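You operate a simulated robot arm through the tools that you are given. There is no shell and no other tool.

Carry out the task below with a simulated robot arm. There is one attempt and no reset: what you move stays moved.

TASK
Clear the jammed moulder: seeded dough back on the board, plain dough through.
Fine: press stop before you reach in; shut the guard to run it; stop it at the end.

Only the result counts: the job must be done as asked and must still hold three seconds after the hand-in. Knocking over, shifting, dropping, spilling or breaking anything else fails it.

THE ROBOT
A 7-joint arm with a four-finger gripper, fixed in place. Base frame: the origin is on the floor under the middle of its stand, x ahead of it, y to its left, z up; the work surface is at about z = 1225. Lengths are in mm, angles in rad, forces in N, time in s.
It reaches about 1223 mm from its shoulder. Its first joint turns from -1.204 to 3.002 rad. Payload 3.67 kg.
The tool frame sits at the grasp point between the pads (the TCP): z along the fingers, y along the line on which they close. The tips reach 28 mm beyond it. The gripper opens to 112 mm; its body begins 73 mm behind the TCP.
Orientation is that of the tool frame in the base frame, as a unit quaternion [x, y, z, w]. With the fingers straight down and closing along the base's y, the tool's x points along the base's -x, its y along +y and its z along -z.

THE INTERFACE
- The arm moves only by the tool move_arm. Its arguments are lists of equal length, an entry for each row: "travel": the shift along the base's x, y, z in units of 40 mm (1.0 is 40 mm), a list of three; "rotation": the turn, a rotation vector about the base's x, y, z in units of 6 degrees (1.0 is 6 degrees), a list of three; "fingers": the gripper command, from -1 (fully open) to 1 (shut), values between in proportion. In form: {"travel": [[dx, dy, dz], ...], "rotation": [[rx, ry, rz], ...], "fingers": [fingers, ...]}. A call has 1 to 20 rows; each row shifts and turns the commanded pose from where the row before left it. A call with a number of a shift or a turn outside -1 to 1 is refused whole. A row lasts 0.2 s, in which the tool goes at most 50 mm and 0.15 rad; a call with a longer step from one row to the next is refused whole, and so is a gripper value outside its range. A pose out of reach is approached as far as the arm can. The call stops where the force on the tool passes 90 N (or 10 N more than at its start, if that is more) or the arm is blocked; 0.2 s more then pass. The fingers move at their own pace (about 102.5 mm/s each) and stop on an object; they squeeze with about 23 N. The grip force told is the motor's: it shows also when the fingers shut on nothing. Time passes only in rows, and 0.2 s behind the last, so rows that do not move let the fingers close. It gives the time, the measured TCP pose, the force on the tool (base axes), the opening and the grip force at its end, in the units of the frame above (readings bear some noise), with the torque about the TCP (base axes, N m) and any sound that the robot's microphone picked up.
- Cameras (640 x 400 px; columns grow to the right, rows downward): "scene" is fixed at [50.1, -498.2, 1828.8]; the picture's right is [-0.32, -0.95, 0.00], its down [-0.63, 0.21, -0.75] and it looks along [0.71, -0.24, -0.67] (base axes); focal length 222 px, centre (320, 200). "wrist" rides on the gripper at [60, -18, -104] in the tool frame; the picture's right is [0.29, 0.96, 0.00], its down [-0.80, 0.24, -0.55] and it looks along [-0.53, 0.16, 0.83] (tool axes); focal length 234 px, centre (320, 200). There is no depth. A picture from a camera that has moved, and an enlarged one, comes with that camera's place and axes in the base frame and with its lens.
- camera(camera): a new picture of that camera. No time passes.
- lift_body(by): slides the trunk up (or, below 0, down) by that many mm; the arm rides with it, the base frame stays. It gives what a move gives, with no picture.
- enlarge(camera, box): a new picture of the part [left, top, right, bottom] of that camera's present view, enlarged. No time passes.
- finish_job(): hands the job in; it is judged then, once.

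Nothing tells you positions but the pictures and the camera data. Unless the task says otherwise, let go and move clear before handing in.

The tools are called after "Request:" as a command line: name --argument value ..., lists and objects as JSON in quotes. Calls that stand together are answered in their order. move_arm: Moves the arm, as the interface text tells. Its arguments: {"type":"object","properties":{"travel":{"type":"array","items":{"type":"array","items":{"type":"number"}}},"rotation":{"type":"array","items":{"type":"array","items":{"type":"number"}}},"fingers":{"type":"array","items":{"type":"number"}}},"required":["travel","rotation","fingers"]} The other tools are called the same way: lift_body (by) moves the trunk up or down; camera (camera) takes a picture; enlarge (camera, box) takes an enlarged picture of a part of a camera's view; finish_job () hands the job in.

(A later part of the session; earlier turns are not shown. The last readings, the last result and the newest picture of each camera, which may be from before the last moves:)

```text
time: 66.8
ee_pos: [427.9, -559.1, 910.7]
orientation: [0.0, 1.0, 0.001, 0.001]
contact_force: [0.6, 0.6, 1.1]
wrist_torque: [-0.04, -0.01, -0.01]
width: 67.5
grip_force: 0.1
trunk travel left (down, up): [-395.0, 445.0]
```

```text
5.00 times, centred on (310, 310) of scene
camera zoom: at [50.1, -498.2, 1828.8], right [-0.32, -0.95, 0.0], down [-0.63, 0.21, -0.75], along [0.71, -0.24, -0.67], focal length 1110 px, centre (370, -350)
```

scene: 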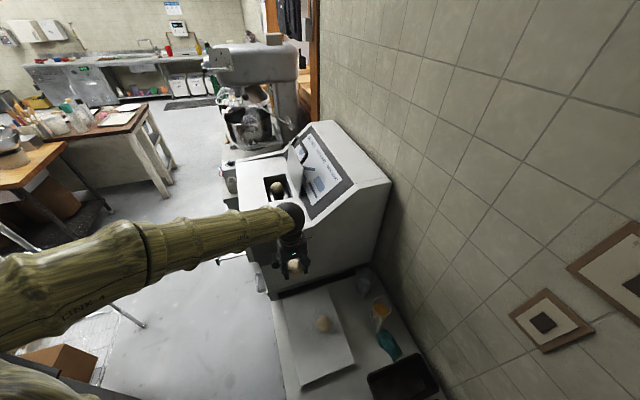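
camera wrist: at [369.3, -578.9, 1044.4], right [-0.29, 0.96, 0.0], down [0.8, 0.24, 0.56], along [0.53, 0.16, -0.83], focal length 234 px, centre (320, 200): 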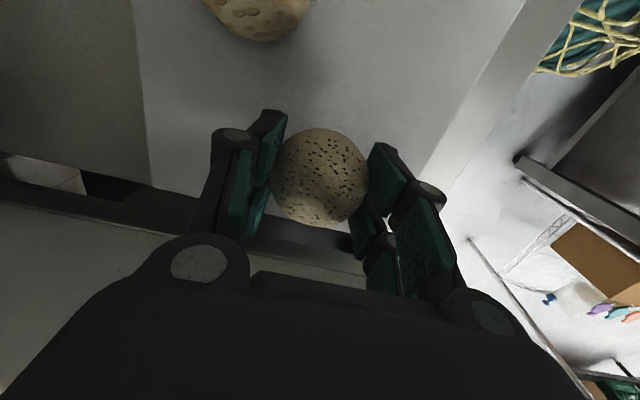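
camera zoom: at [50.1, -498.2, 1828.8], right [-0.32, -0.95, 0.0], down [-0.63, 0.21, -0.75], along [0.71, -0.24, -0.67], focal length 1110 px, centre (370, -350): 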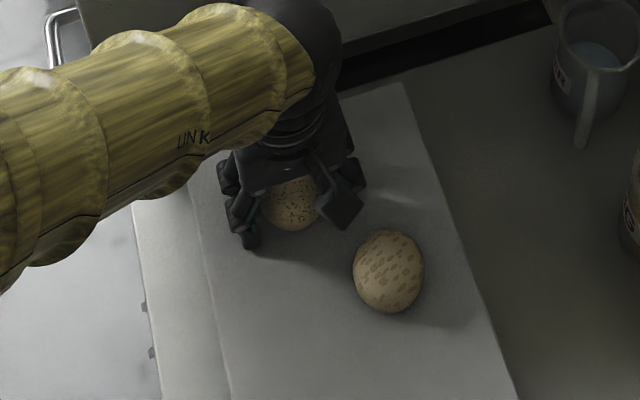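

The piece rests on the board. I'll rise straight up and confirm both board pieces are still.

Request:
move_arm --travel '[[0, 0, 0.3], [0, 0, 0.6], [0, 0, 0.9], [0, 0, 1], [0, 0, 1]]' --rotation '[[0, 0, 0], [0, 0, 0], [0, 0, 0], [0, 0, 0], [0, 0, 0]]' --fingers '[-0.2, -0.2, -0.2, -0.2, -0.2]'

Request:
enlarge --camera "wrist" --box '[180, 0, 480, 260]'

Request:
enlarge --camera "scene" --box '[250, 250, 370, 370]'

```text
time: 68.0
ee_pos: [428.1, -560.4, 1064.8]
orientation: [-0.001, 1.0, 0.0, 0.003]
contact_force: [0.1, 0.0, -0.1]
wrist_torque: [-0.03, -0.01, 0.03]
width: 67.1
grip_force: 0.1
trunk travel left (down, up): [-395.0, 445.0]
```

```text
1.54 times, centred on (330, 130) of wrist
camera zoom: at [369.0, -578.4, 1167.0], right [-0.29, 0.96, 0.0], down [0.8, 0.24, 0.56], along [0.53, 0.16, -0.83], focal length 360 px, centre (305, 308)
```

zoom: 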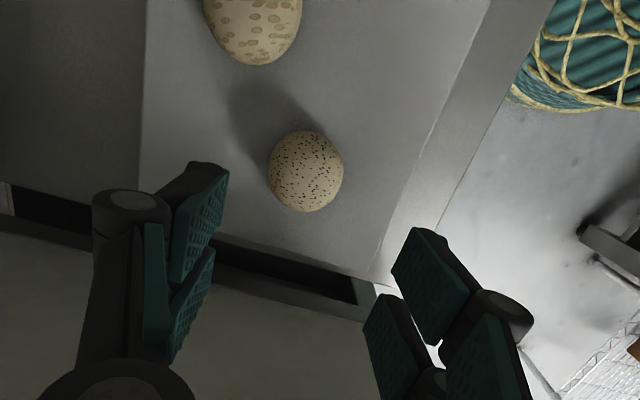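

```text
3.33 times, centred on (310, 310) of scene
camera zoom: at [50.1, -498.2, 1828.8], right [-0.32, -0.95, 0.0], down [-0.63, 0.21, -0.75], along [0.71, -0.24, -0.67], focal length 740 px, centre (353, -167)
```

zoom: 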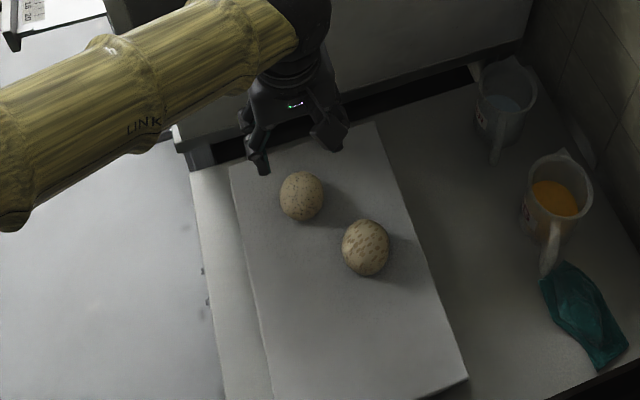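

Both pieces sit still on the board. Now I'll raise the trunk and return above the machine to close the guard.

Request:
lift_body --by 430

Request:
move_arm --travel '[[0.5, 0.1, 0.5], [0.8, 0.1, 0.4], [0.9, 0, 0.2], [0.9, 0, 0], [0.9, 0, 0], [0.9, 0, 0], [0.9, 0, 0], [0.9, 0, 0], [0.9, 0, 0]]' --rotation '[[0, 0, 0], [0, 0, 0], [0, 0, 0], [0, 0, 0], [0, 0, 0], [0, 0, 0], [0, 0, 0], [0, 0, 0], [0, 0, 0]]' --fingers '[-1, -1, -1, -1, -1, -1, -1, -1, -1]'

Request:
camera --camera "wrist"

Request:
enlarge --camera "scene" --box '[230, 110, 350, 230]'

```text
refused: 430 is not a number from -400 to 400
```

```text
time: 68.8
ee_pos: [499.6, -553.0, 1104.8]
orientation: [0.002, 1.0, 0.005, -0.004]
contact_force: [-44.6, -2.9, 7.3]
wrist_torque: [0.36, -5.71, 0.51]
width: 112.1
grip_force: 0.0
trunk travel left (down, up): [-395.0, 445.0]
stopped in row 4: the force on the tool passed its limit at 114 N (the readings are from after the stop); the commanded pose is now the measured one
```

```text
taken
camera wrist: at [441.0, -572.2, 1208.5], right [-0.28, 0.96, 0.01], down [0.8, 0.23, 0.55], along [0.52, 0.16, -0.84], focal length 234 px, centre (320, 200)
```

wrist: 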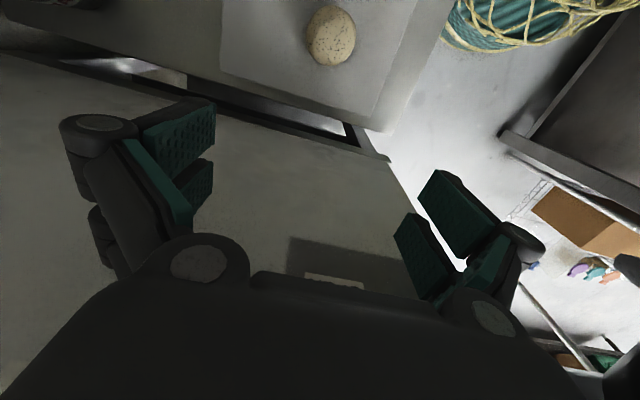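

```text
3.33 times, centred on (290, 170) of scene
camera zoom: at [50.1, -498.2, 1828.8], right [-0.32, -0.95, 0.0], down [-0.63, 0.21, -0.75], along [0.71, -0.24, -0.67], focal length 740 px, centre (420, 300)
```

zoom: 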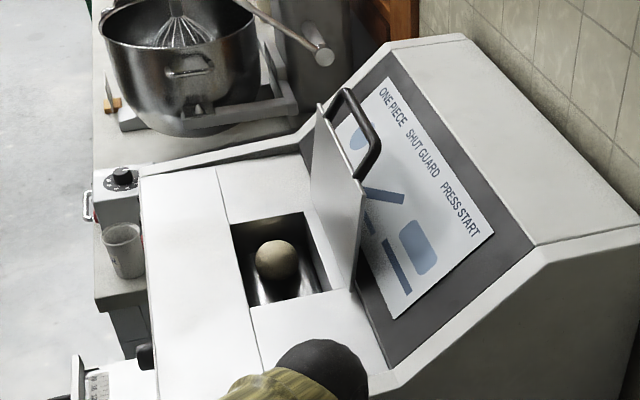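

The trunk lift was refused (limit 400), so the arm pushed against the machine's near side. I'll back straight off in −x and inspect for any disturbance.

Request:
move_arm --travel '[[-0.5, 0, 0], [-0.7, 0, 0], [-0.7, 0, 0]]' --rotation '[[0, 0, 0], [0, 0, 0], [0, 0, 0]]' --fingers '[-1, -1, -1]'

Request:
camera --camera "wrist"

Request:
camera --camera "scene"

```text
time: 69.7
ee_pos: [431.9, -551.7, 1101.8]
orientation: [0.0, 1.0, 0.004, -0.005]
contact_force: [-0.3, 0.1, 0.1]
wrist_torque: [-0.03, -0.03, 0.0]
width: 112.0
grip_force: 0.0
trunk travel left (down, up): [-395.0, 445.0]
```

```text
taken
camera wrist: at [372.2, -570.7, 1205.3], right [-0.29, 0.96, 0.01], down [0.8, 0.23, 0.55], along [0.52, 0.17, -0.84], focal length 234 px, centre (320, 200)
```

wrist: 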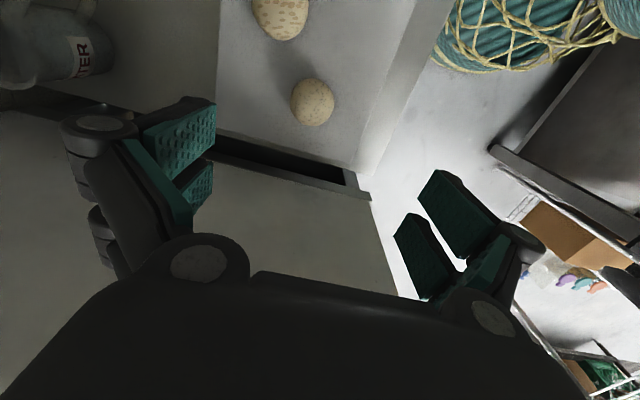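

```text
taken
```

scene: 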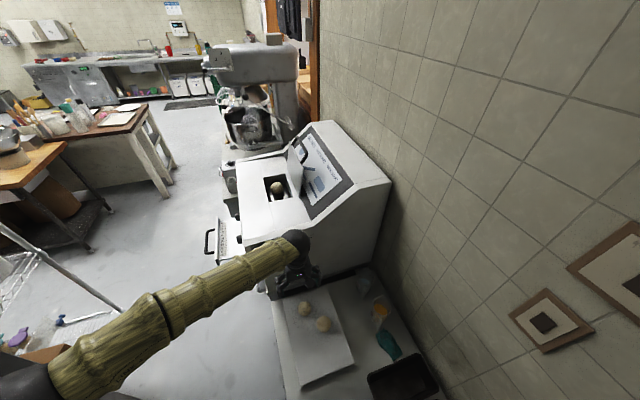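

Request:
lift_body --by 400

Request:
enlarge --camera "scene" --box '[235, 215, 315, 285]'

Request:
enlarge --camera "scene" --box '[190, 110, 400, 300]'

Request:
enlarge --camera "scene" --box '[250, 250, 450, 400]'

```text
time: 73.5
ee_pos: [432.5, -552.9, 1500.6]
orientation: [0.0, 1.0, 0.006, -0.006]
contact_force: [-0.3, 0.9, -0.4]
wrist_torque: [0.01, 0.01, 0.03]
width: 112.0
grip_force: 0.0
trunk travel left (down, up): [-795.0, 45.0]
```

```text
5.71 times, centred on (275, 250) of scene
camera zoom: at [50.1, -498.2, 1828.8], right [-0.32, -0.95, 0.0], down [-0.63, 0.21, -0.75], along [0.71, -0.24, -0.67], focal length 1269 px, centre (577, -86)
```

zoom: 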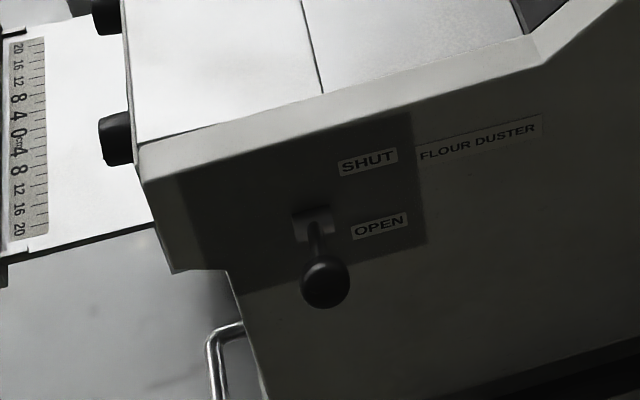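

```text
2.11 times, centred on (295, 205) of scene
camera zoom: at [50.1, -498.2, 1828.8], right [-0.32, -0.95, 0.0], down [-0.63, 0.21, -0.75], along [0.71, -0.24, -0.67], focal length 467 px, centre (373, 190)
```

zoom: 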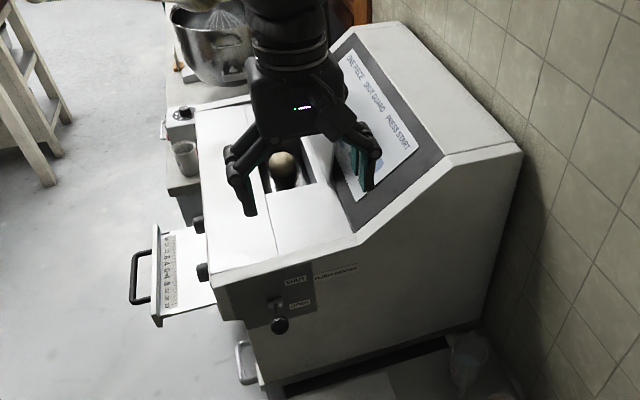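

```text
2.67 times, centred on (350, 325) of scene
camera zoom: at [50.1, -498.2, 1828.8], right [-0.32, -0.95, 0.0], down [-0.63, 0.21, -0.75], along [0.71, -0.24, -0.67], focal length 592 px, centre (240, -133)
```

zoom: 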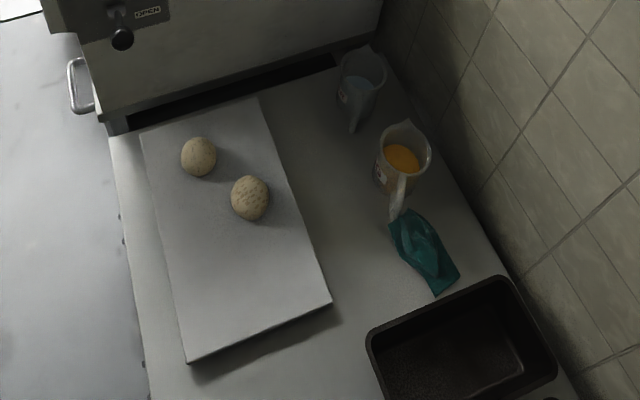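

The lever, machine, board and pieces all look exactly as before the contact. Now I'll go back above the open lid's handle bar.

Request:
lift_body --by 30

Request:
move_arm --travel '[[0.5, 0, 0.7], [0.9, -0.1, 0.5], [0.9, -0.2, 0], [0.9, -0.3, 0], [0.95, -0.4, 0], [0.95, -0.4, 0], [0.95, -0.4, 0], [0.95, -0.4, 0], [0.95, -0.4, 0], [0.95, -0.4, 0], [0.9, -0.35, 0], [0.15, 0, 0]]' --rotation '[[0, -0.1, 0], [0, 0, 0], [0, 0, 0], [0, 0, 0], [0, 0, 0], [0, 0, 0], [0, 0, 0], [0, 0, 0], [0, 0, 0], [0, 0, 0], [0, 0, 0], [0, 0, 0]]' --fingers '[-1, -1, -1, 0.1, 0.1, 0.1, 0.1, 0.1, 0.1, 0.1, 0.1, 0.1]'

Request:
camera --camera "wrist"

Request:
enlarge --camera "scene" --box '[230, 80, 350, 220]'

```text
time: 74.2
ee_pos: [432.4, -553.0, 1530.8]
orientation: [0.0, 1.0, 0.005, -0.006]
contact_force: [0.2, -0.5, -0.2]
wrist_torque: [0.03, 0.01, -0.02]
width: 112.0
grip_force: 0.0
trunk travel left (down, up): [-825.0, 15.0]
```

```text
time: 76.8
ee_pos: [827.8, -686.3, 1578.8]
orientation: [0.001, 1.0, 0.005, 0.0]
contact_force: [-0.7, 0.1, -0.1]
wrist_torque: [0.02, -0.04, -0.01]
width: 50.3
grip_force: 0.1
trunk travel left (down, up): [-825.0, 15.0]
```

```text
taken
camera wrist: at [768.4, -705.7, 1682.5], right [-0.29, 0.96, 0.01], down [0.8, 0.23, 0.56], along [0.53, 0.17, -0.83], focal length 234 px, centre (320, 200)
```

wrist: 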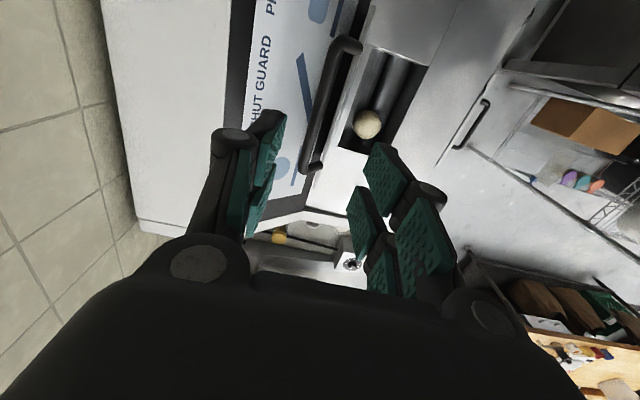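

```text
2.86 times, centred on (290, 150) of scene
camera zoom: at [50.1, -498.2, 1828.8], right [-0.32, -0.95, 0.0], down [-0.63, 0.21, -0.75], along [0.71, -0.24, -0.67], focal length 634 px, centre (406, 343)
```

zoom: 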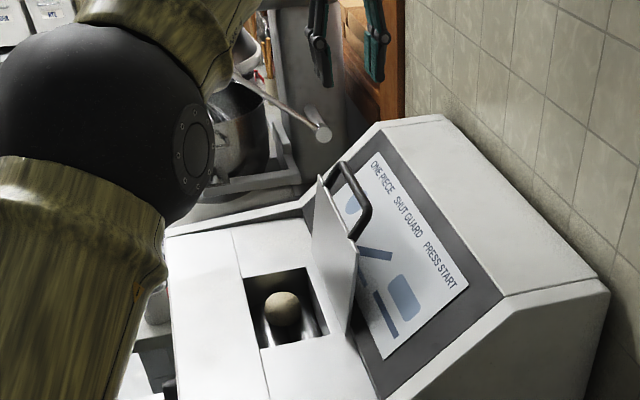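

Request:
move_arm --travel '[[0.02, 0.1, -0.8], [0, 0, -0.8], [0, 0, -0.8], [0, 0, -0.7]]' --rotation '[[0, 0, 0], [0, 0, 0], [0, 0, 0], [0, 0, 0]]' --fingers '[0.1, 0.1, 0.1, 0.1]'

Request:
camera --camera "wrist"

Request:
enlarge --camera "scene" --box '[230, 80, 350, 220]'

```text
time: 77.8
ee_pos: [831.0, -684.3, 1452.4]
orientation: [0.0, 1.0, 0.005, 0.0]
contact_force: [-0.2, 0.2, -0.4]
wrist_torque: [0.0, -0.03, -0.07]
width: 50.4
grip_force: 0.1
trunk travel left (down, up): [-825.0, 15.0]
```

```text
taken
camera wrist: at [771.2, -703.1, 1555.5], right [-0.29, 0.96, 0.01], down [0.8, 0.23, 0.55], along [0.53, 0.17, -0.83], focal length 234 px, centre (320, 200)
```

wrist: 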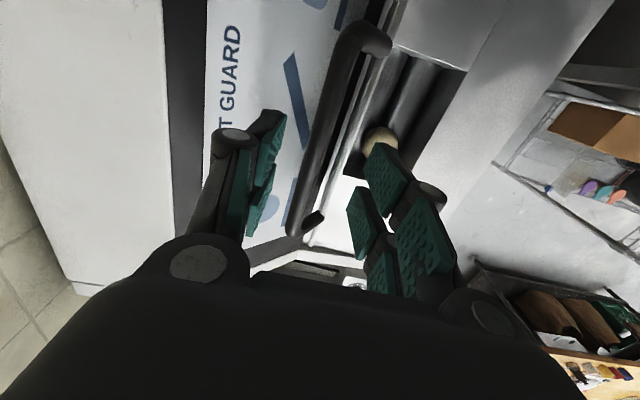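

```text
2.86 times, centred on (290, 150) of scene
camera zoom: at [50.1, -498.2, 1828.8], right [-0.32, -0.95, 0.0], down [-0.63, 0.21, -0.75], along [0.71, -0.24, -0.67], focal length 634 px, centre (406, 343)
```

zoom: 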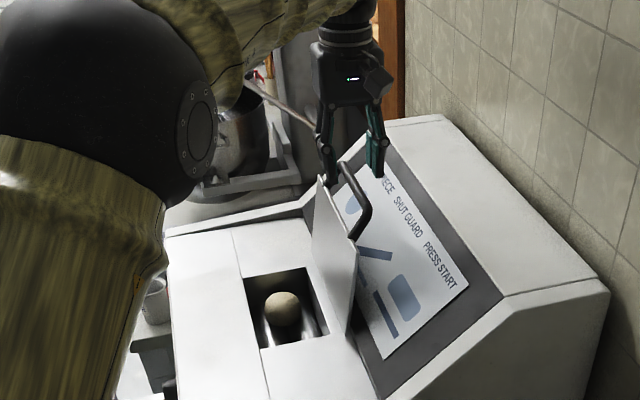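

Request:
move_arm --travel '[[0, 0, -0.6], [0, 0, -0.4], [0, 0, 0], [0, 0, 0], [0, 0, 0]]' --rotation '[[0, 0, 0], [0, 0, 0], [0, 0, 0], [0, 0, 0], [0, 0, 0]]' --fingers '[0.1, 0.1, 1, 1, 1]'

Request:
camera --camera "wrist"

```text
time: 79.0
ee_pos: [830.8, -682.1, 1414.3]
orientation: [0.001, 1.0, 0.005, -0.001]
contact_force: [-0.5, 0.3, -2.9]
wrist_torque: [0.04, -0.91, -0.8]
width: 13.1
grip_force: 44.6
trunk travel left (down, up): [-825.0, 15.0]
```

```text
taken
camera wrist: at [771.1, -702.2, 1517.0], right [-0.29, 0.96, 0.01], down [0.8, 0.23, 0.56], along [0.53, 0.17, -0.83], focal length 234 px, centre (320, 200)
```

wrist: 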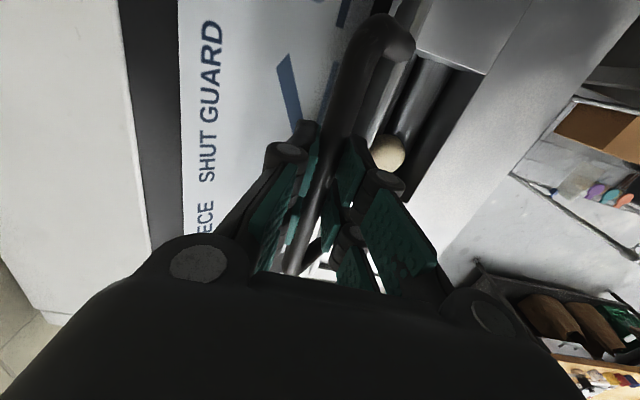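

Gripped on the bar. I'll close the lid by reversing the arc, in stages.

Request:
move_arm --travel '[[0, 0.445, 0.105], [0, 0.453, 0.058], [0, 0.457, 0.01], [0, 0.455, -0.038], [0, 0.448, -0.085]]' --rotation '[[0, 0, 0], [0, 0, 0], [0, 0, 0], [0, 0, 0], [0, 0, 0]]' --fingers '[1, 1, 1, 1, 1]'

Request:
enlarge --camera "scene" --box '[230, 80, 350, 220]'

```text
time: 80.2
ee_pos: [831.4, -590.9, 1417.3]
orientation: [0.0, 1.0, 0.006, -0.002]
contact_force: [-1.5, 0.6, -3.0]
wrist_torque: [-0.1, 0.01, -0.09]
width: 13.0
grip_force: 45.4
trunk travel left (down, up): [-825.0, 15.0]
```

```text
2.86 times, centred on (290, 150) of scene
camera zoom: at [50.1, -498.2, 1828.8], right [-0.32, -0.95, 0.0], down [-0.63, 0.21, -0.75], along [0.71, -0.24, -0.67], focal length 634 px, centre (406, 343)
```

zoom: 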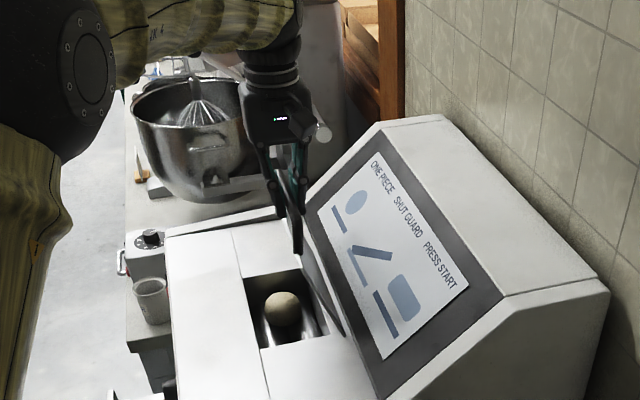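

Request:
move_arm --travel '[[0, 0.438, -0.13], [0, 0.423, -0.178], [0, 0.4, -0.218], [0, 0.375, -0.26], [0, 0.348, -0.298], [0, 0.313, -0.333], [0, 0.278, -0.365], [0, 0.235, -0.39]]' --rotation '[[0, 0, 0], [0, 0, 0], [0, 0, 0], [0, 0, 0], [0, 0, 0], [0, 0, 0], [0, 0, 0], [0, 0, 0]]' --fingers '[1, 1, 1, 1, 1, 1, 1, 1]'

Request:
enlarge --camera "scene" --box '[230, 80, 350, 220]'

```text
time: 82.0
ee_pos: [830.6, -480.2, 1329.9]
orientation: [0.001, 1.0, 0.005, -0.001]
contact_force: [-0.1, 2.5, -1.1]
wrist_torque: [-0.1, 1.07, 1.2]
width: 13.1
grip_force: 45.1
trunk travel left (down, up): [-825.0, 15.0]
```

```text
2.86 times, centred on (290, 150) of scene
camera zoom: at [50.1, -498.2, 1828.8], right [-0.32, -0.95, 0.0], down [-0.63, 0.21, -0.75], along [0.71, -0.24, -0.67], focal length 634 px, centre (406, 343)
```

zoom: 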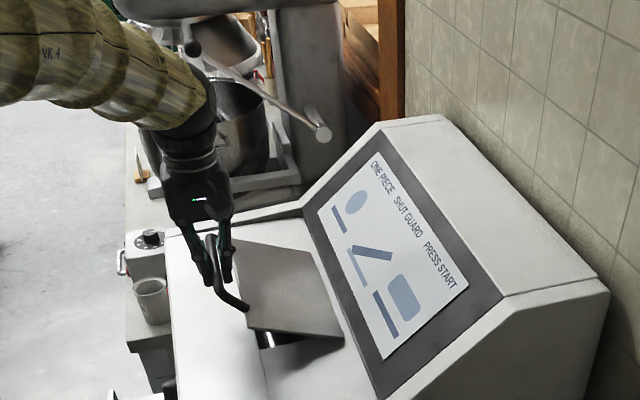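

Request:
move_arm --travel '[[0, 0.195, -0.413], [0, 0.153, -0.43], [0, 0.105, -0.445], [0, 0.06, -0.4], [0, 0.02, -0.15]]' --rotation '[[0, 0, 0], [0, 0, 0], [0, 0, 0], [0, 0, 0], [0, 0, 0]]' --fingers '[1, 1, 1, 1, 1]'

Request:
enlarge --camera "scene" --box '[230, 80, 350, 220]'

```text
time: 83.2
ee_pos: [830.9, -455.9, 1258.2]
orientation: [0.0, 1.0, 0.004, -0.001]
contact_force: [1.4, 10.8, 4.0]
wrist_torque: [-0.06, 1.23, 1.41]
width: 13.0
grip_force: 45.4
trunk travel left (down, up): [-825.0, 15.0]
```

```text
2.86 times, centred on (290, 150) of scene
camera zoom: at [50.1, -498.2, 1828.8], right [-0.32, -0.95, 0.0], down [-0.63, 0.21, -0.75], along [0.71, -0.24, -0.67], focal length 634 px, centre (406, 343)
```

zoom: 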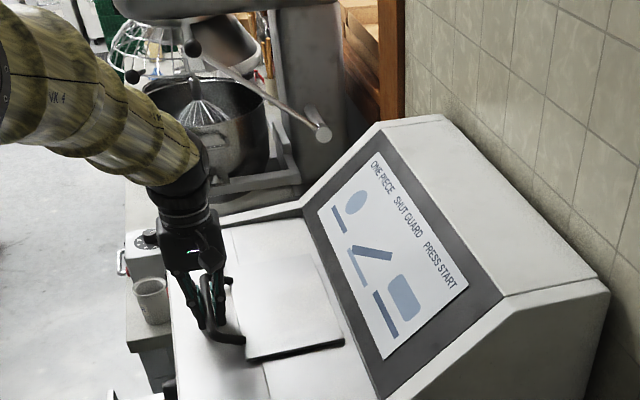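

Request:
move_arm --travel '[[0, -0.05, -0.08], [0, 0, -0.08], [0, 0, 0]]' --rotation '[[0, 0, 0], [0, 0, 0], [0, 0, 0]]' --fingers '[1, 1, 1]'

```text
time: 84.0
ee_pos: [831.0, -456.5, 1256.1]
orientation: [-0.001, 1.0, 0.002, 0.002]
contact_force: [13.1, 15.7, 37.2]
wrist_torque: [0.09, -0.33, 2.38]
width: 13.2
grip_force: 45.0
trunk travel left (down, up): [-825.0, 15.0]
```

The guard is seated shut. I'll release the bar, rise clear and verify.

Request:
move_arm --travel '[[0, 0, 0.08], [0, 0, 0], [0, 0, 0], [0, 0, 0.3], [0, 0, 0.8], [0, 0, 1], [0, 0, 1]]' --rotation '[[0, 0, 0], [0, 0, 0], [0, 0, 0], [0, 0, 0], [0, 0, 0], [0, 0, 0], [0, 0, 0]]' --fingers '[1, 0.14, 0.14, 0.14, 0.14, 0.14, 0.14]'

Request:
enlarge --camera "scene" --box '[235, 140, 345, 220]'

Request:
camera --camera "wrist"

```text
time: 85.6
ee_pos: [830.3, -460.7, 1377.6]
orientation: [0.001, 1.0, 0.005, -0.001]
contact_force: [0.1, -0.2, -0.7]
wrist_torque: [0.01, -0.06, 0.0]
width: 48.2
grip_force: 0.0
trunk travel left (down, up): [-825.0, 15.0]
```

```text
5.00 times, centred on (290, 180) of scene
camera zoom: at [50.1, -498.2, 1828.8], right [-0.32, -0.95, 0.0], down [-0.63, 0.21, -0.75], along [0.71, -0.24, -0.67], focal length 1110 px, centre (470, 300)
```

zoom: 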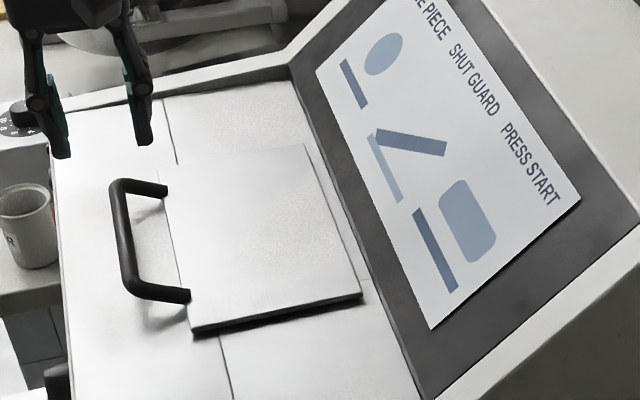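

```text
taken
camera wrist: at [770.6, -478.4, 1480.6], right [-0.29, 0.96, 0.01], down [0.8, 0.23, 0.56], along [0.53, 0.17, -0.83], focal length 234 px, centre (320, 200)
```

wrist: 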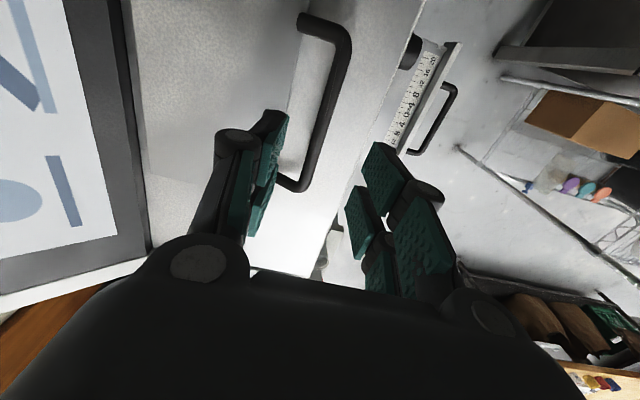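

The guard is shut just as at the start. Next I'll reorient the hand (fingers closed, tilted 45°) to press the grey "I" start button, which lies about 62 mm beyond the stop button in +x, near (1053,-383,1172).

Request:
move_arm --travel '[[0.37, 0.3, 0], [0.37, 0.3, 0], [0.37, 0.3, 0], [0.37, 0.3, 0], [0.37, 0.3, 0], [0.37, 0.3, 0], [0.37, 0.3, 0], [0.37, 0.3, 0], [0.37, 0.3, 0], [0.37, 0.3, 0], [0.37, 0.3, 0], [0.37, 0.3, 0], [0.37, 0.3, 0], [0.37, 0.3, 0], [0.37, 0.3, 0]]' --rotation '[[0, 0, -1], [0, 0, -1], [0, 0, -1], [0, 0, -1], [0, 0, -1], [0, 0, -1], [0, 0, -1], [0, 0, -1], [0, 0, -1], [0, 0, -1], [0, 0, -1], [0, 0, -1], [0, 0, -1], [0, 0, -1], [0, 0, -1]]' --fingers '[0.14, 0.14, 1, 1, 1, 1, 1, 1, 1, 1, 1, 1, 1, 1, 1]'

Request:
move_arm --travel '[[0, 0, 0], [0, 0, 0], [0, 0, 0], [0, 0, -0.3], [0, 0, -0.5], [0, 0, -0.6], [0, 0, -0.6], [0, 0, -0.5]]' --rotation '[[-0.95, 0, 0], [-0.95, 0, 0], [-0.95, 0, 0], [-0.95, 0, 0], [-0.95, 0, 0], [-0.95, 0, 0], [-0.95, 0, 0], [-0.85, 0, 0]]' --fingers '[1, 1, 1, 1, 1, 1, 1, 1]'

Request:
camera --camera "wrist"

```text
time: 88.8
ee_pos: [1048.9, -281.6, 1374.9]
orientation: [0.709, 0.705, 0.003, 0.001]
contact_force: [-0.5, 0.0, -0.6]
wrist_torque: [-0.03, -0.01, 0.0]
width: 0.2
grip_force: 23.0
out of reach, approached as far as the arm can: row 15
trunk travel left (down, up): [-825.0, 15.0]
```

```text
time: 90.6
ee_pos: [1048.4, -279.8, 1276.1]
orientation: [0.652, 0.655, -0.268, 0.274]
contact_force: [-0.4, 0.0, 0.7]
wrist_torque: [0.01, 0.01, -0.04]
width: 0.0
grip_force: 22.9
trunk travel left (down, up): [-825.0, 15.0]
```

```text
taken
camera wrist: at [1030.0, -164.5, 1305.7], right [0.96, 0.21, -0.2], down [0.23, -0.17, 0.96], along [0.17, -0.96, -0.21], focal length 234 px, centre (320, 200)
```

wrist: 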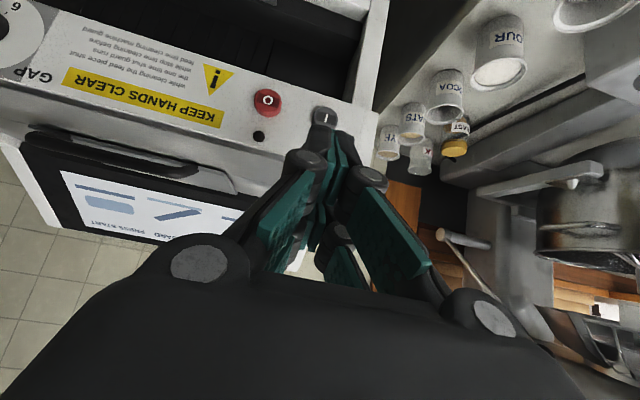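

Request:
move_arm --travel '[[0.13, -0.5, -0.5], [0, -0.5, -0.5], [0, -0.5, -0.5], [0, -0.35, -0.35], [0, 0, 0]]' --rotation '[[0, 0, 0], [0, 0, 0], [0, 0, 0], [0, 0, 0], [0, 0, 0]]' --fingers '[1, 1, 1, 1, 1]'

Request:
enlarge --camera "wrist" --box '[240, 60, 420, 210]'

```text
time: 91.8
ee_pos: [1051.0, -354.3, 1203.7]
orientation: [0.653, 0.655, -0.266, 0.273]
contact_force: [-0.3, 0.4, -0.1]
wrist_torque: [0.01, -0.04, -0.01]
width: 0.2
grip_force: 23.6
trunk travel left (down, up): [-825.0, 15.0]
```

```text
2.67 times, centred on (330, 135) of wrist
camera zoom: at [1032.9, -238.1, 1234.0], right [0.96, 0.21, -0.2], down [0.23, -0.17, 0.96], along [0.17, -0.96, -0.21], focal length 624 px, centre (293, 373)
```

zoom: 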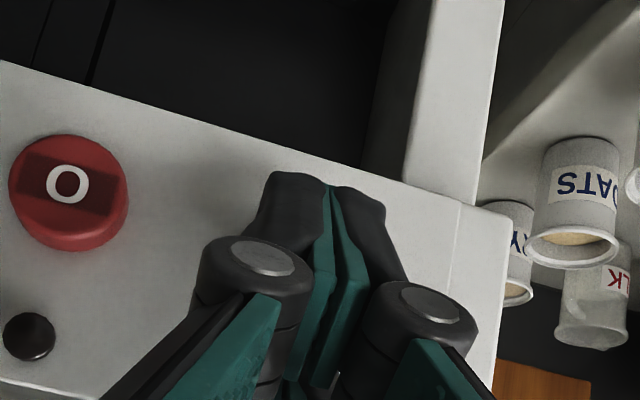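

Request:
move_arm --travel '[[0.06, -0.13, -0.13], [0, -0.12, -0.12], [0, -0.06, -0.06], [0, -0.06, -0.06], [0, 0, 0]]' --rotation '[[0, 0, 0], [0, 0, 0], [0, 0, 0], [0, 0, 0], [0, 0, 0]]' --fingers '[1, 1, 1, 1, 1]'

```text
time: 93.0
ee_pos: [1054.7, -361.2, 1192.7]
orientation: [0.652, 0.654, -0.267, 0.275]
contact_force: [8.9, 37.1, 20.6]
wrist_torque: [-0.72, -0.02, 0.27]
width: 0.1
grip_force: 36.0
trunk travel left (down, up): [-825.0, 15.0]
```

Request:
move_arm --travel '[[0, -0.05, -0.05], [0, 0, 0]]' --rotation '[[0, 0, 0], [0, 0, 0]]' --fingers '[1, 1]'

Request:
enlarge --camera "wrist" --box '[200, 40, 440, 210]'

```text
time: 93.6
ee_pos: [1054.3, -361.3, 1191.6]
orientation: [0.651, 0.655, -0.266, 0.277]
contact_force: [8.6, 48.3, 27.7]
wrist_torque: [-0.96, -0.02, 0.25]
width: 0.0
grip_force: 35.7
trunk travel left (down, up): [-825.0, 15.0]
```

```text
2.35 times, centred on (320, 125) of wrist
camera zoom: at [1035.6, -245.8, 1220.6], right [0.96, 0.21, -0.19], down [0.23, -0.17, 0.96], along [0.17, -0.96, -0.21], focal length 551 px, centre (320, 376)
```

zoom: 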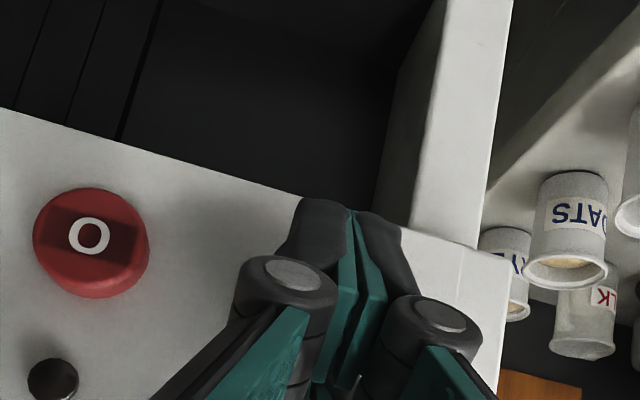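

No click yet; the torque suggests only the upper finger pair catches the cap's rim. I'll back off, shift about 20 mm down-slope so that pair sits on the cap's centre, and press again.

Request:
move_arm --travel '[[0, 0.3, 0.3], [0, 0.3, 0.3], [0, 0.35, -0.35], [0, 0, 0]]' --rotation '[[0, 0, 0], [0, 0, 0], [0, 0, 0], [0, 0, 0]]' --fingers '[1, 1, 1, 1]'

Request:
camera --camera "wrist"

Request:
enlarge --camera "wrist" --box '[200, 40, 440, 210]'

```text
time: 94.6
ee_pos: [1055.0, -335.0, 1196.2]
orientation: [0.652, 0.654, -0.267, 0.273]
contact_force: [-0.7, -0.2, 0.5]
wrist_torque: [0.05, -0.03, 0.02]
width: 0.0
grip_force: 36.0
trunk travel left (down, up): [-825.0, 15.0]
```

```text
taken
camera wrist: at [1035.6, -219.4, 1226.1], right [0.96, 0.21, -0.2], down [0.23, -0.17, 0.96], along [0.17, -0.96, -0.21], focal length 234 px, centre (320, 200)
```

wrist: 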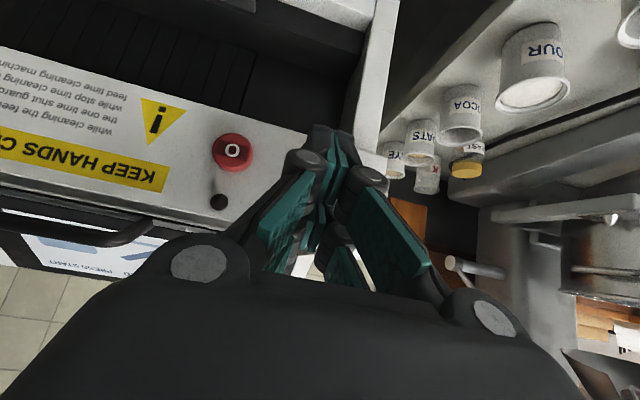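

```text
2.35 times, centred on (320, 125) of wrist
camera zoom: at [1035.6, -219.4, 1226.1], right [0.96, 0.21, -0.2], down [0.23, -0.17, 0.96], along [0.17, -0.96, -0.21], focal length 551 px, centre (320, 376)
```

zoom: 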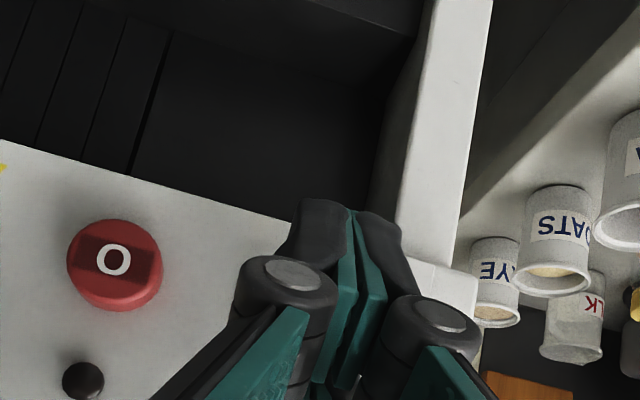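

Request:
move_arm --travel '[[0, -0.3, -0.3], [0, -0.07, -0.07], [0, -0.07, -0.07]]' --rotation '[[0, 0, 0], [0, 0, 0], [0, 0, 0]]' --fingers '[1, 1, 1]'

```text
time: 95.4
ee_pos: [1054.7, -350.3, 1177.9]
orientation: [0.652, 0.655, -0.267, 0.273]
contact_force: [-0.2, -0.1, 0.0]
wrist_torque: [0.0, 0.06, -0.06]
width: 0.0
grip_force: 35.3
trunk travel left (down, up): [-825.0, 15.0]
```

Request:
move_arm --travel '[[0, -0.07, -0.07], [0, -0.07, -0.07]]' --rotation '[[0, 0, 0], [0, 0, 0]]' --fingers '[1, 1]'

```text
time: 96.0
ee_pos: [1056.3, -356.1, 1172.1]
orientation: [0.652, 0.655, -0.267, 0.274]
contact_force: [2.0, 3.5, 1.2]
wrist_torque: [-0.02, 0.02, 0.05]
width: 6.3
grip_force: 35.7
trunk travel left (down, up): [-825.0, 15.0]
heard: click
```

A click was heard with light contact. I'll back off and check the lamps.

Request:
move_arm --travel '[[0, 0.4, 0.4], [0, 0.6, 0.6], [0, 0.7, 0.7]]' --rotation '[[0, 0, 0], [0, 0, 0], [0, 0, 0]]' --fingers '[1, 1, 1]'

Request:
camera --camera "wrist"

Request:
enlarge --camera "scene" --box '[190, 110, 400, 300]'

```text
time: 96.8
ee_pos: [1055.4, -288.1, 1241.5]
orientation: [0.653, 0.654, -0.268, 0.273]
contact_force: [0.0, 0.0, 0.1]
wrist_torque: [-0.01, 0.0, -0.03]
width: 0.2
grip_force: 35.8
trunk travel left (down, up): [-825.0, 15.0]
```

```text
taken
camera wrist: at [1036.0, -172.1, 1271.4], right [0.96, 0.21, -0.2], down [0.23, -0.17, 0.96], along [0.17, -0.96, -0.21], focal length 234 px, centre (320, 200)
```

wrist: 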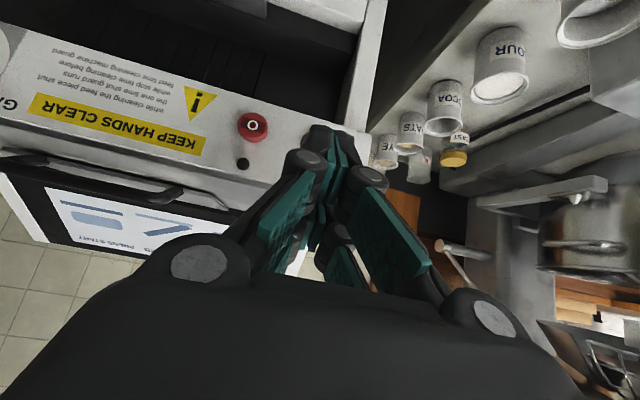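

```text
2.11 times, centred on (295, 205) of scene
camera zoom: at [50.1, -498.2, 1828.8], right [-0.32, -0.95, 0.0], down [-0.63, 0.21, -0.75], along [0.71, -0.24, -0.67], focal length 467 px, centre (373, 190)
```

zoom: 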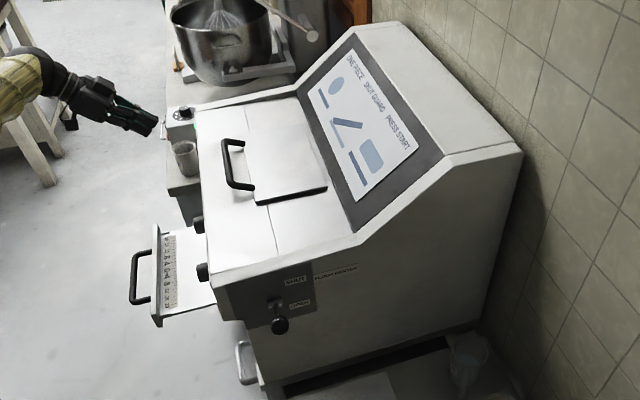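

Request:
move_arm --travel '[[-0.74, 0, 0], [-0.74, 0, 0]]' --rotation '[[0, 0, 0], [0, 0, 0]]' --fingers '[1, 1]'

Request:
camera --camera "wrist"

Request:
enlarge --camera "wrist" --box '[240, 60, 480, 210]'

Request:
enlarge --camera "scene" --box '[190, 190, 270, 260]'

```text
time: 97.4
ee_pos: [994.6, -288.4, 1241.2]
orientation: [0.652, 0.654, -0.267, 0.273]
contact_force: [0.7, -0.1, 0.0]
wrist_torque: [0.04, 0.01, -0.02]
width: 0.1
grip_force: 34.8
trunk travel left (down, up): [-825.0, 15.0]
```

```text
taken
camera wrist: at [976.4, -172.5, 1271.4], right [0.96, 0.21, -0.2], down [0.23, -0.17, 0.96], along [0.17, -0.96, -0.21], focal length 234 px, centre (320, 200)
```

wrist: 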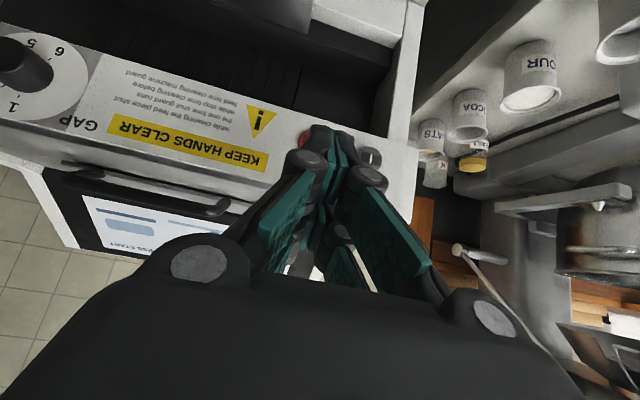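

```text
2.67 times, centred on (360, 135) of wrist
camera zoom: at [976.4, -172.5, 1271.4], right [0.96, 0.21, -0.2], down [0.23, -0.17, 0.96], along [0.17, -0.96, -0.21], focal length 624 px, centre (213, 373)
```

zoom: 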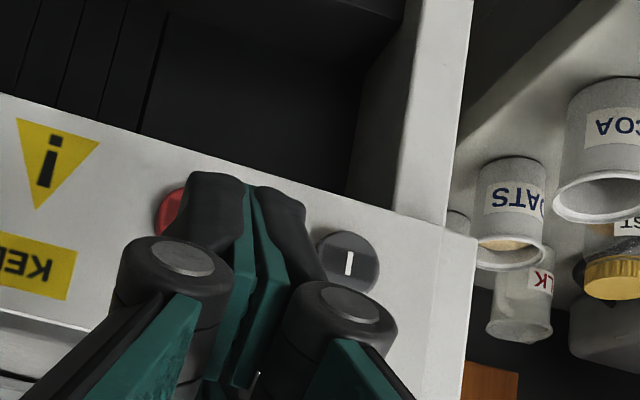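

```text
5.71 times, centred on (230, 225) of scene
camera zoom: at [50.1, -498.2, 1828.8], right [-0.32, -0.95, 0.0], down [-0.63, 0.21, -0.75], along [0.71, -0.24, -0.67], focal length 1269 px, centre (834, 57)
```

zoom: 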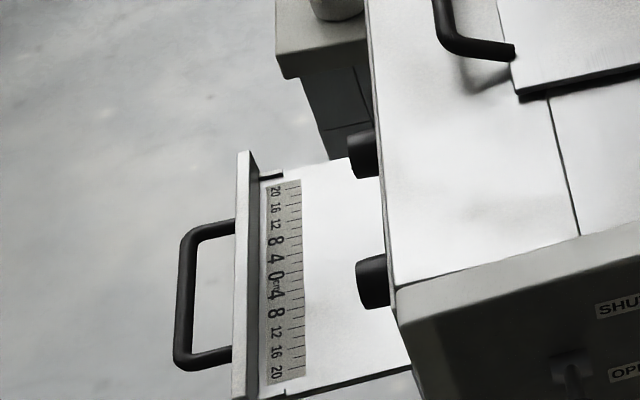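

Request:
move_arm --travel '[[-0.8, 0.2, 0.2], [-0.8, 0.2, 0.2], [-0.5, 0, 0]]' --rotation '[[0, 0, 0], [0, 0, 0], [0, 0, 0]]' --fingers '[1, 1, 1]'

Request:
camera --camera "wrist"

Request:
enlarge --camera "wrist" --box '[300, 40, 480, 200]'

```text
time: 98.2
ee_pos: [910.7, -281.1, 1248.0]
orientation: [0.654, 0.653, -0.27, 0.269]
contact_force: [0.3, -0.1, -0.6]
wrist_torque: [0.01, -0.04, -0.03]
width: 0.0
grip_force: 36.2
trunk travel left (down, up): [-825.0, 15.0]
```

```text
taken
camera wrist: at [893.5, -164.3, 1279.5], right [0.96, 0.2, -0.2], down [0.24, -0.18, 0.95], along [0.16, -0.96, -0.22], focal length 234 px, centre (320, 200)
```

wrist: 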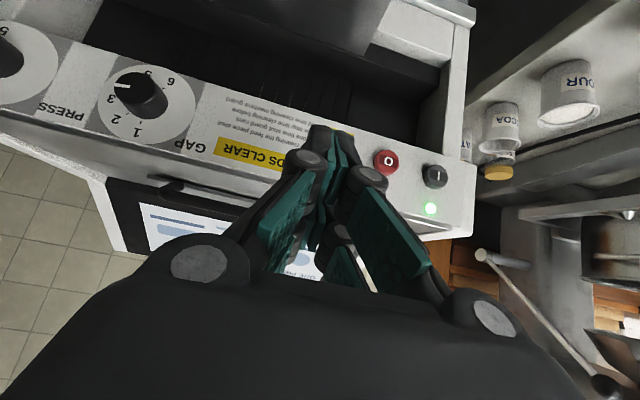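

```text
2.50 times, centred on (390, 120) of wrist
camera zoom: at [893.5, -164.3, 1279.5], right [0.96, 0.2, -0.2], down [0.24, -0.18, 0.95], along [0.16, -0.96, -0.22], focal length 585 px, centre (145, 400)
```

zoom: 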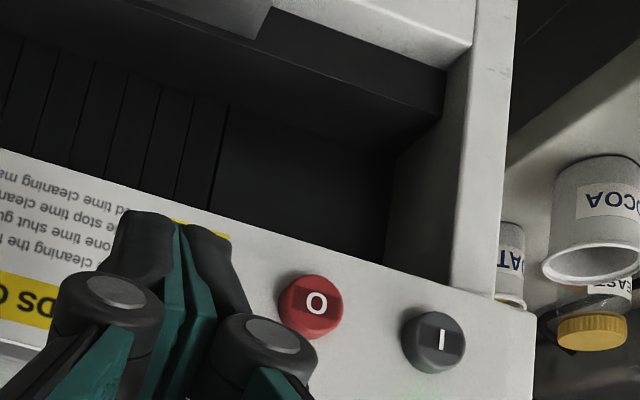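

The green lamp is lit: the moulder is running with the guard shut. I'll wait and watch for the plain piece to come through.

Request:
move_arm --travel '[[0, 0.5, 0.5], [0, 0.5, 0.5], [0, 0.3, 0.3], [0, 0, 0], [0, 0, 0], [0, 0, 0]]' --rotation '[[0, 0, 0], [0, 0, 0], [0, 0, 0], [0, 0, 0], [0, 0, 0], [0, 0, 0]]' --fingers '[1, 1, 1, 1, 1, 1]'

Request:
camera --camera "wrist"

Request:
camera --camera "scene"

```text
time: 99.8
ee_pos: [909.4, -243.9, 1283.7]
orientation: [0.66, 0.651, -0.276, 0.255]
contact_force: [-0.3, -0.2, -0.2]
wrist_torque: [-0.01, -0.01, 0.03]
width: 0.1
grip_force: 35.6
trunk travel left (down, up): [-825.0, 15.0]
stopped in row 6: the arm was blocked; the commanded pose is now the measured one
```

```text
taken
camera wrist: at [894.9, -128.7, 1315.6], right [0.96, 0.19, -0.22], down [0.26, -0.19, 0.95], along [0.13, -0.96, -0.23], focal length 234 px, centre (320, 200)
```

wrist: 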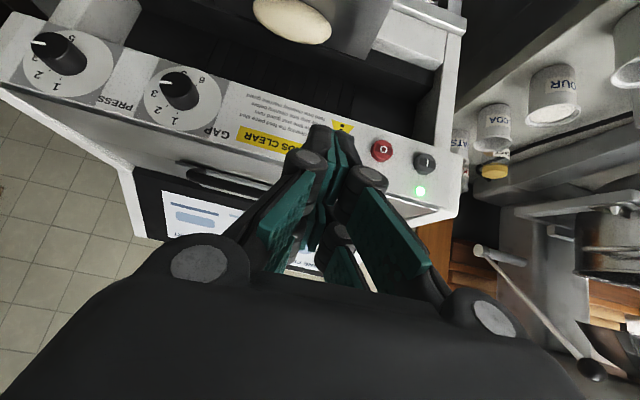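

```text
taken
```

scene: 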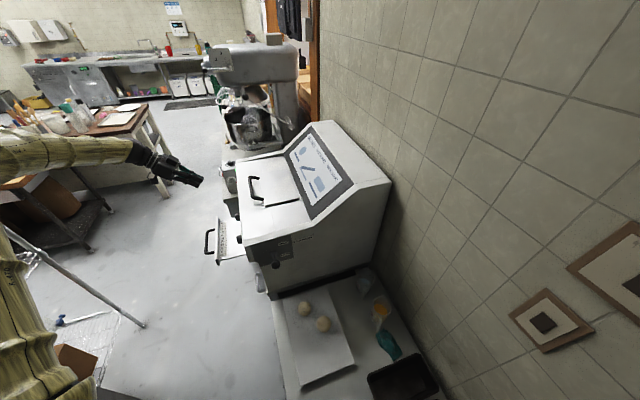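

Request:
enlarge --camera "wrist" --box '[200, 0, 440, 150]'

Request:
enlarge --camera "scene" --box '[190, 180, 270, 280]'

```text
2.67 times, centred on (320, 75) of wrist
camera zoom: at [894.9, -128.7, 1315.6], right [0.96, 0.19, -0.22], down [0.26, -0.19, 0.95], along [0.13, -0.96, -0.23], focal length 624 px, centre (320, 533)
```

zoom: 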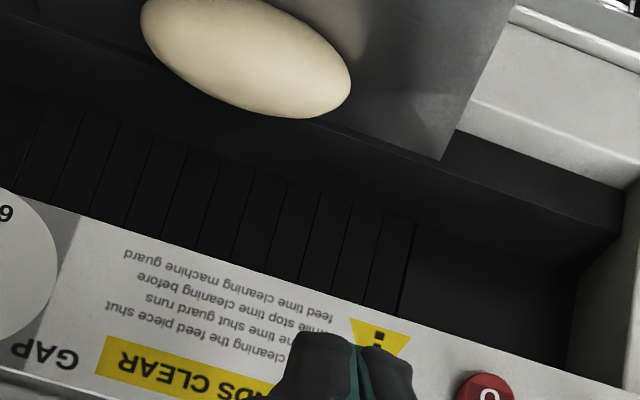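

```text
4.00 times, centred on (230, 230) of scene
camera zoom: at [50.1, -498.2, 1828.8], right [-0.32, -0.95, 0.0], down [-0.63, 0.21, -0.75], along [0.71, -0.24, -0.67], focal length 888 px, centre (680, 80)
```

zoom: 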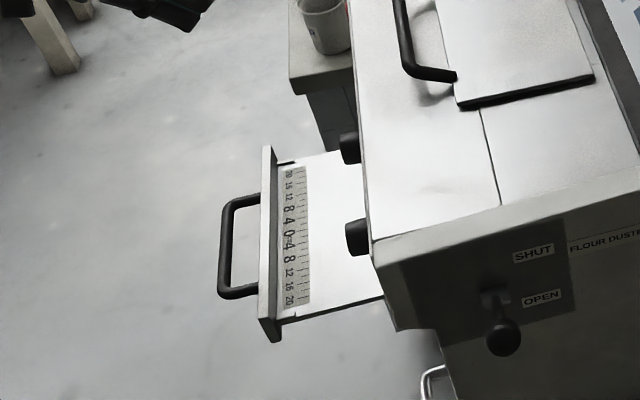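

The plain piece has come through onto the tray, moulded. Now I'll line up on the stop button again with the same offset that worked for start.

Request:
move_arm --travel '[[0.73, 0, 0], [0.73, -0.5, -0.5], [0.71, -0.6, -0.57]]' --rotation '[[0, -0.217, 0.215], [0, 0, 0], [0, 0, 0]]' --fingers '[1, 1, 1]'

Request:
camera --camera "wrist"

Request:
enlarge --camera "wrist" --box '[240, 60, 480, 210]'

```text
time: 100.6
ee_pos: [998.4, -285.6, 1239.9]
orientation: [0.654, 0.657, -0.265, 0.266]
contact_force: [0.3, 0.8, 0.2]
wrist_torque: [-0.02, 0.06, -0.04]
width: 0.0
grip_force: 36.4
trunk travel left (down, up): [-825.0, 15.0]
```

```text
taken
camera wrist: at [979.6, -170.9, 1272.1], right [0.96, 0.21, -0.2], down [0.24, -0.18, 0.95], along [0.17, -0.96, -0.23], focal length 234 px, centre (320, 200)
```

wrist: 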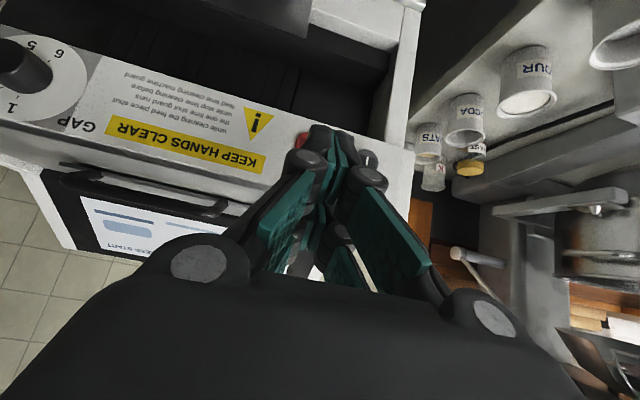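

```text
2.67 times, centred on (360, 135) of wrist
camera zoom: at [979.6, -170.9, 1272.1], right [0.96, 0.21, -0.2], down [0.24, -0.18, 0.95], along [0.17, -0.96, -0.23], focal length 624 px, centre (213, 373)
```

zoom: 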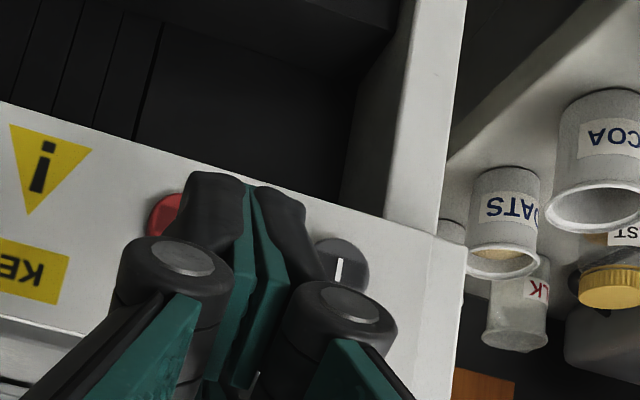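

Request:
move_arm --travel '[[-0.1, -0.5, -0.5], [0, -0.5, -0.5], [0, -0.45, -0.42], [0, -0.13, -0.1]]' --rotation '[[0, 0, 0], [0, 0, 0], [0, 0, 0], [0, 0, 0]]' --fingers '[1, 1, 1, 1]'

```text
time: 101.6
ee_pos: [992.6, -349.5, 1181.4]
orientation: [0.654, 0.656, -0.266, 0.267]
contact_force: [-0.3, -0.8, -0.6]
wrist_torque: [-0.01, 0.04, 0.0]
width: 0.0
grip_force: 35.3
trunk travel left (down, up): [-825.0, 15.0]
```

Request:
move_arm --travel '[[0, -0.07, -0.1], [0, -0.07, -0.08]]' --rotation '[[0, 0, 0], [0, 0, 0]]' --fingers '[1, 1]'

```text
time: 102.2
ee_pos: [991.9, -353.2, 1174.0]
orientation: [0.654, 0.656, -0.265, 0.268]
contact_force: [0.9, 0.2, 0.1]
wrist_torque: [0.04, 0.01, 0.02]
width: 5.8
grip_force: 35.3
trunk travel left (down, up): [-825.0, 15.0]
heard: click
```

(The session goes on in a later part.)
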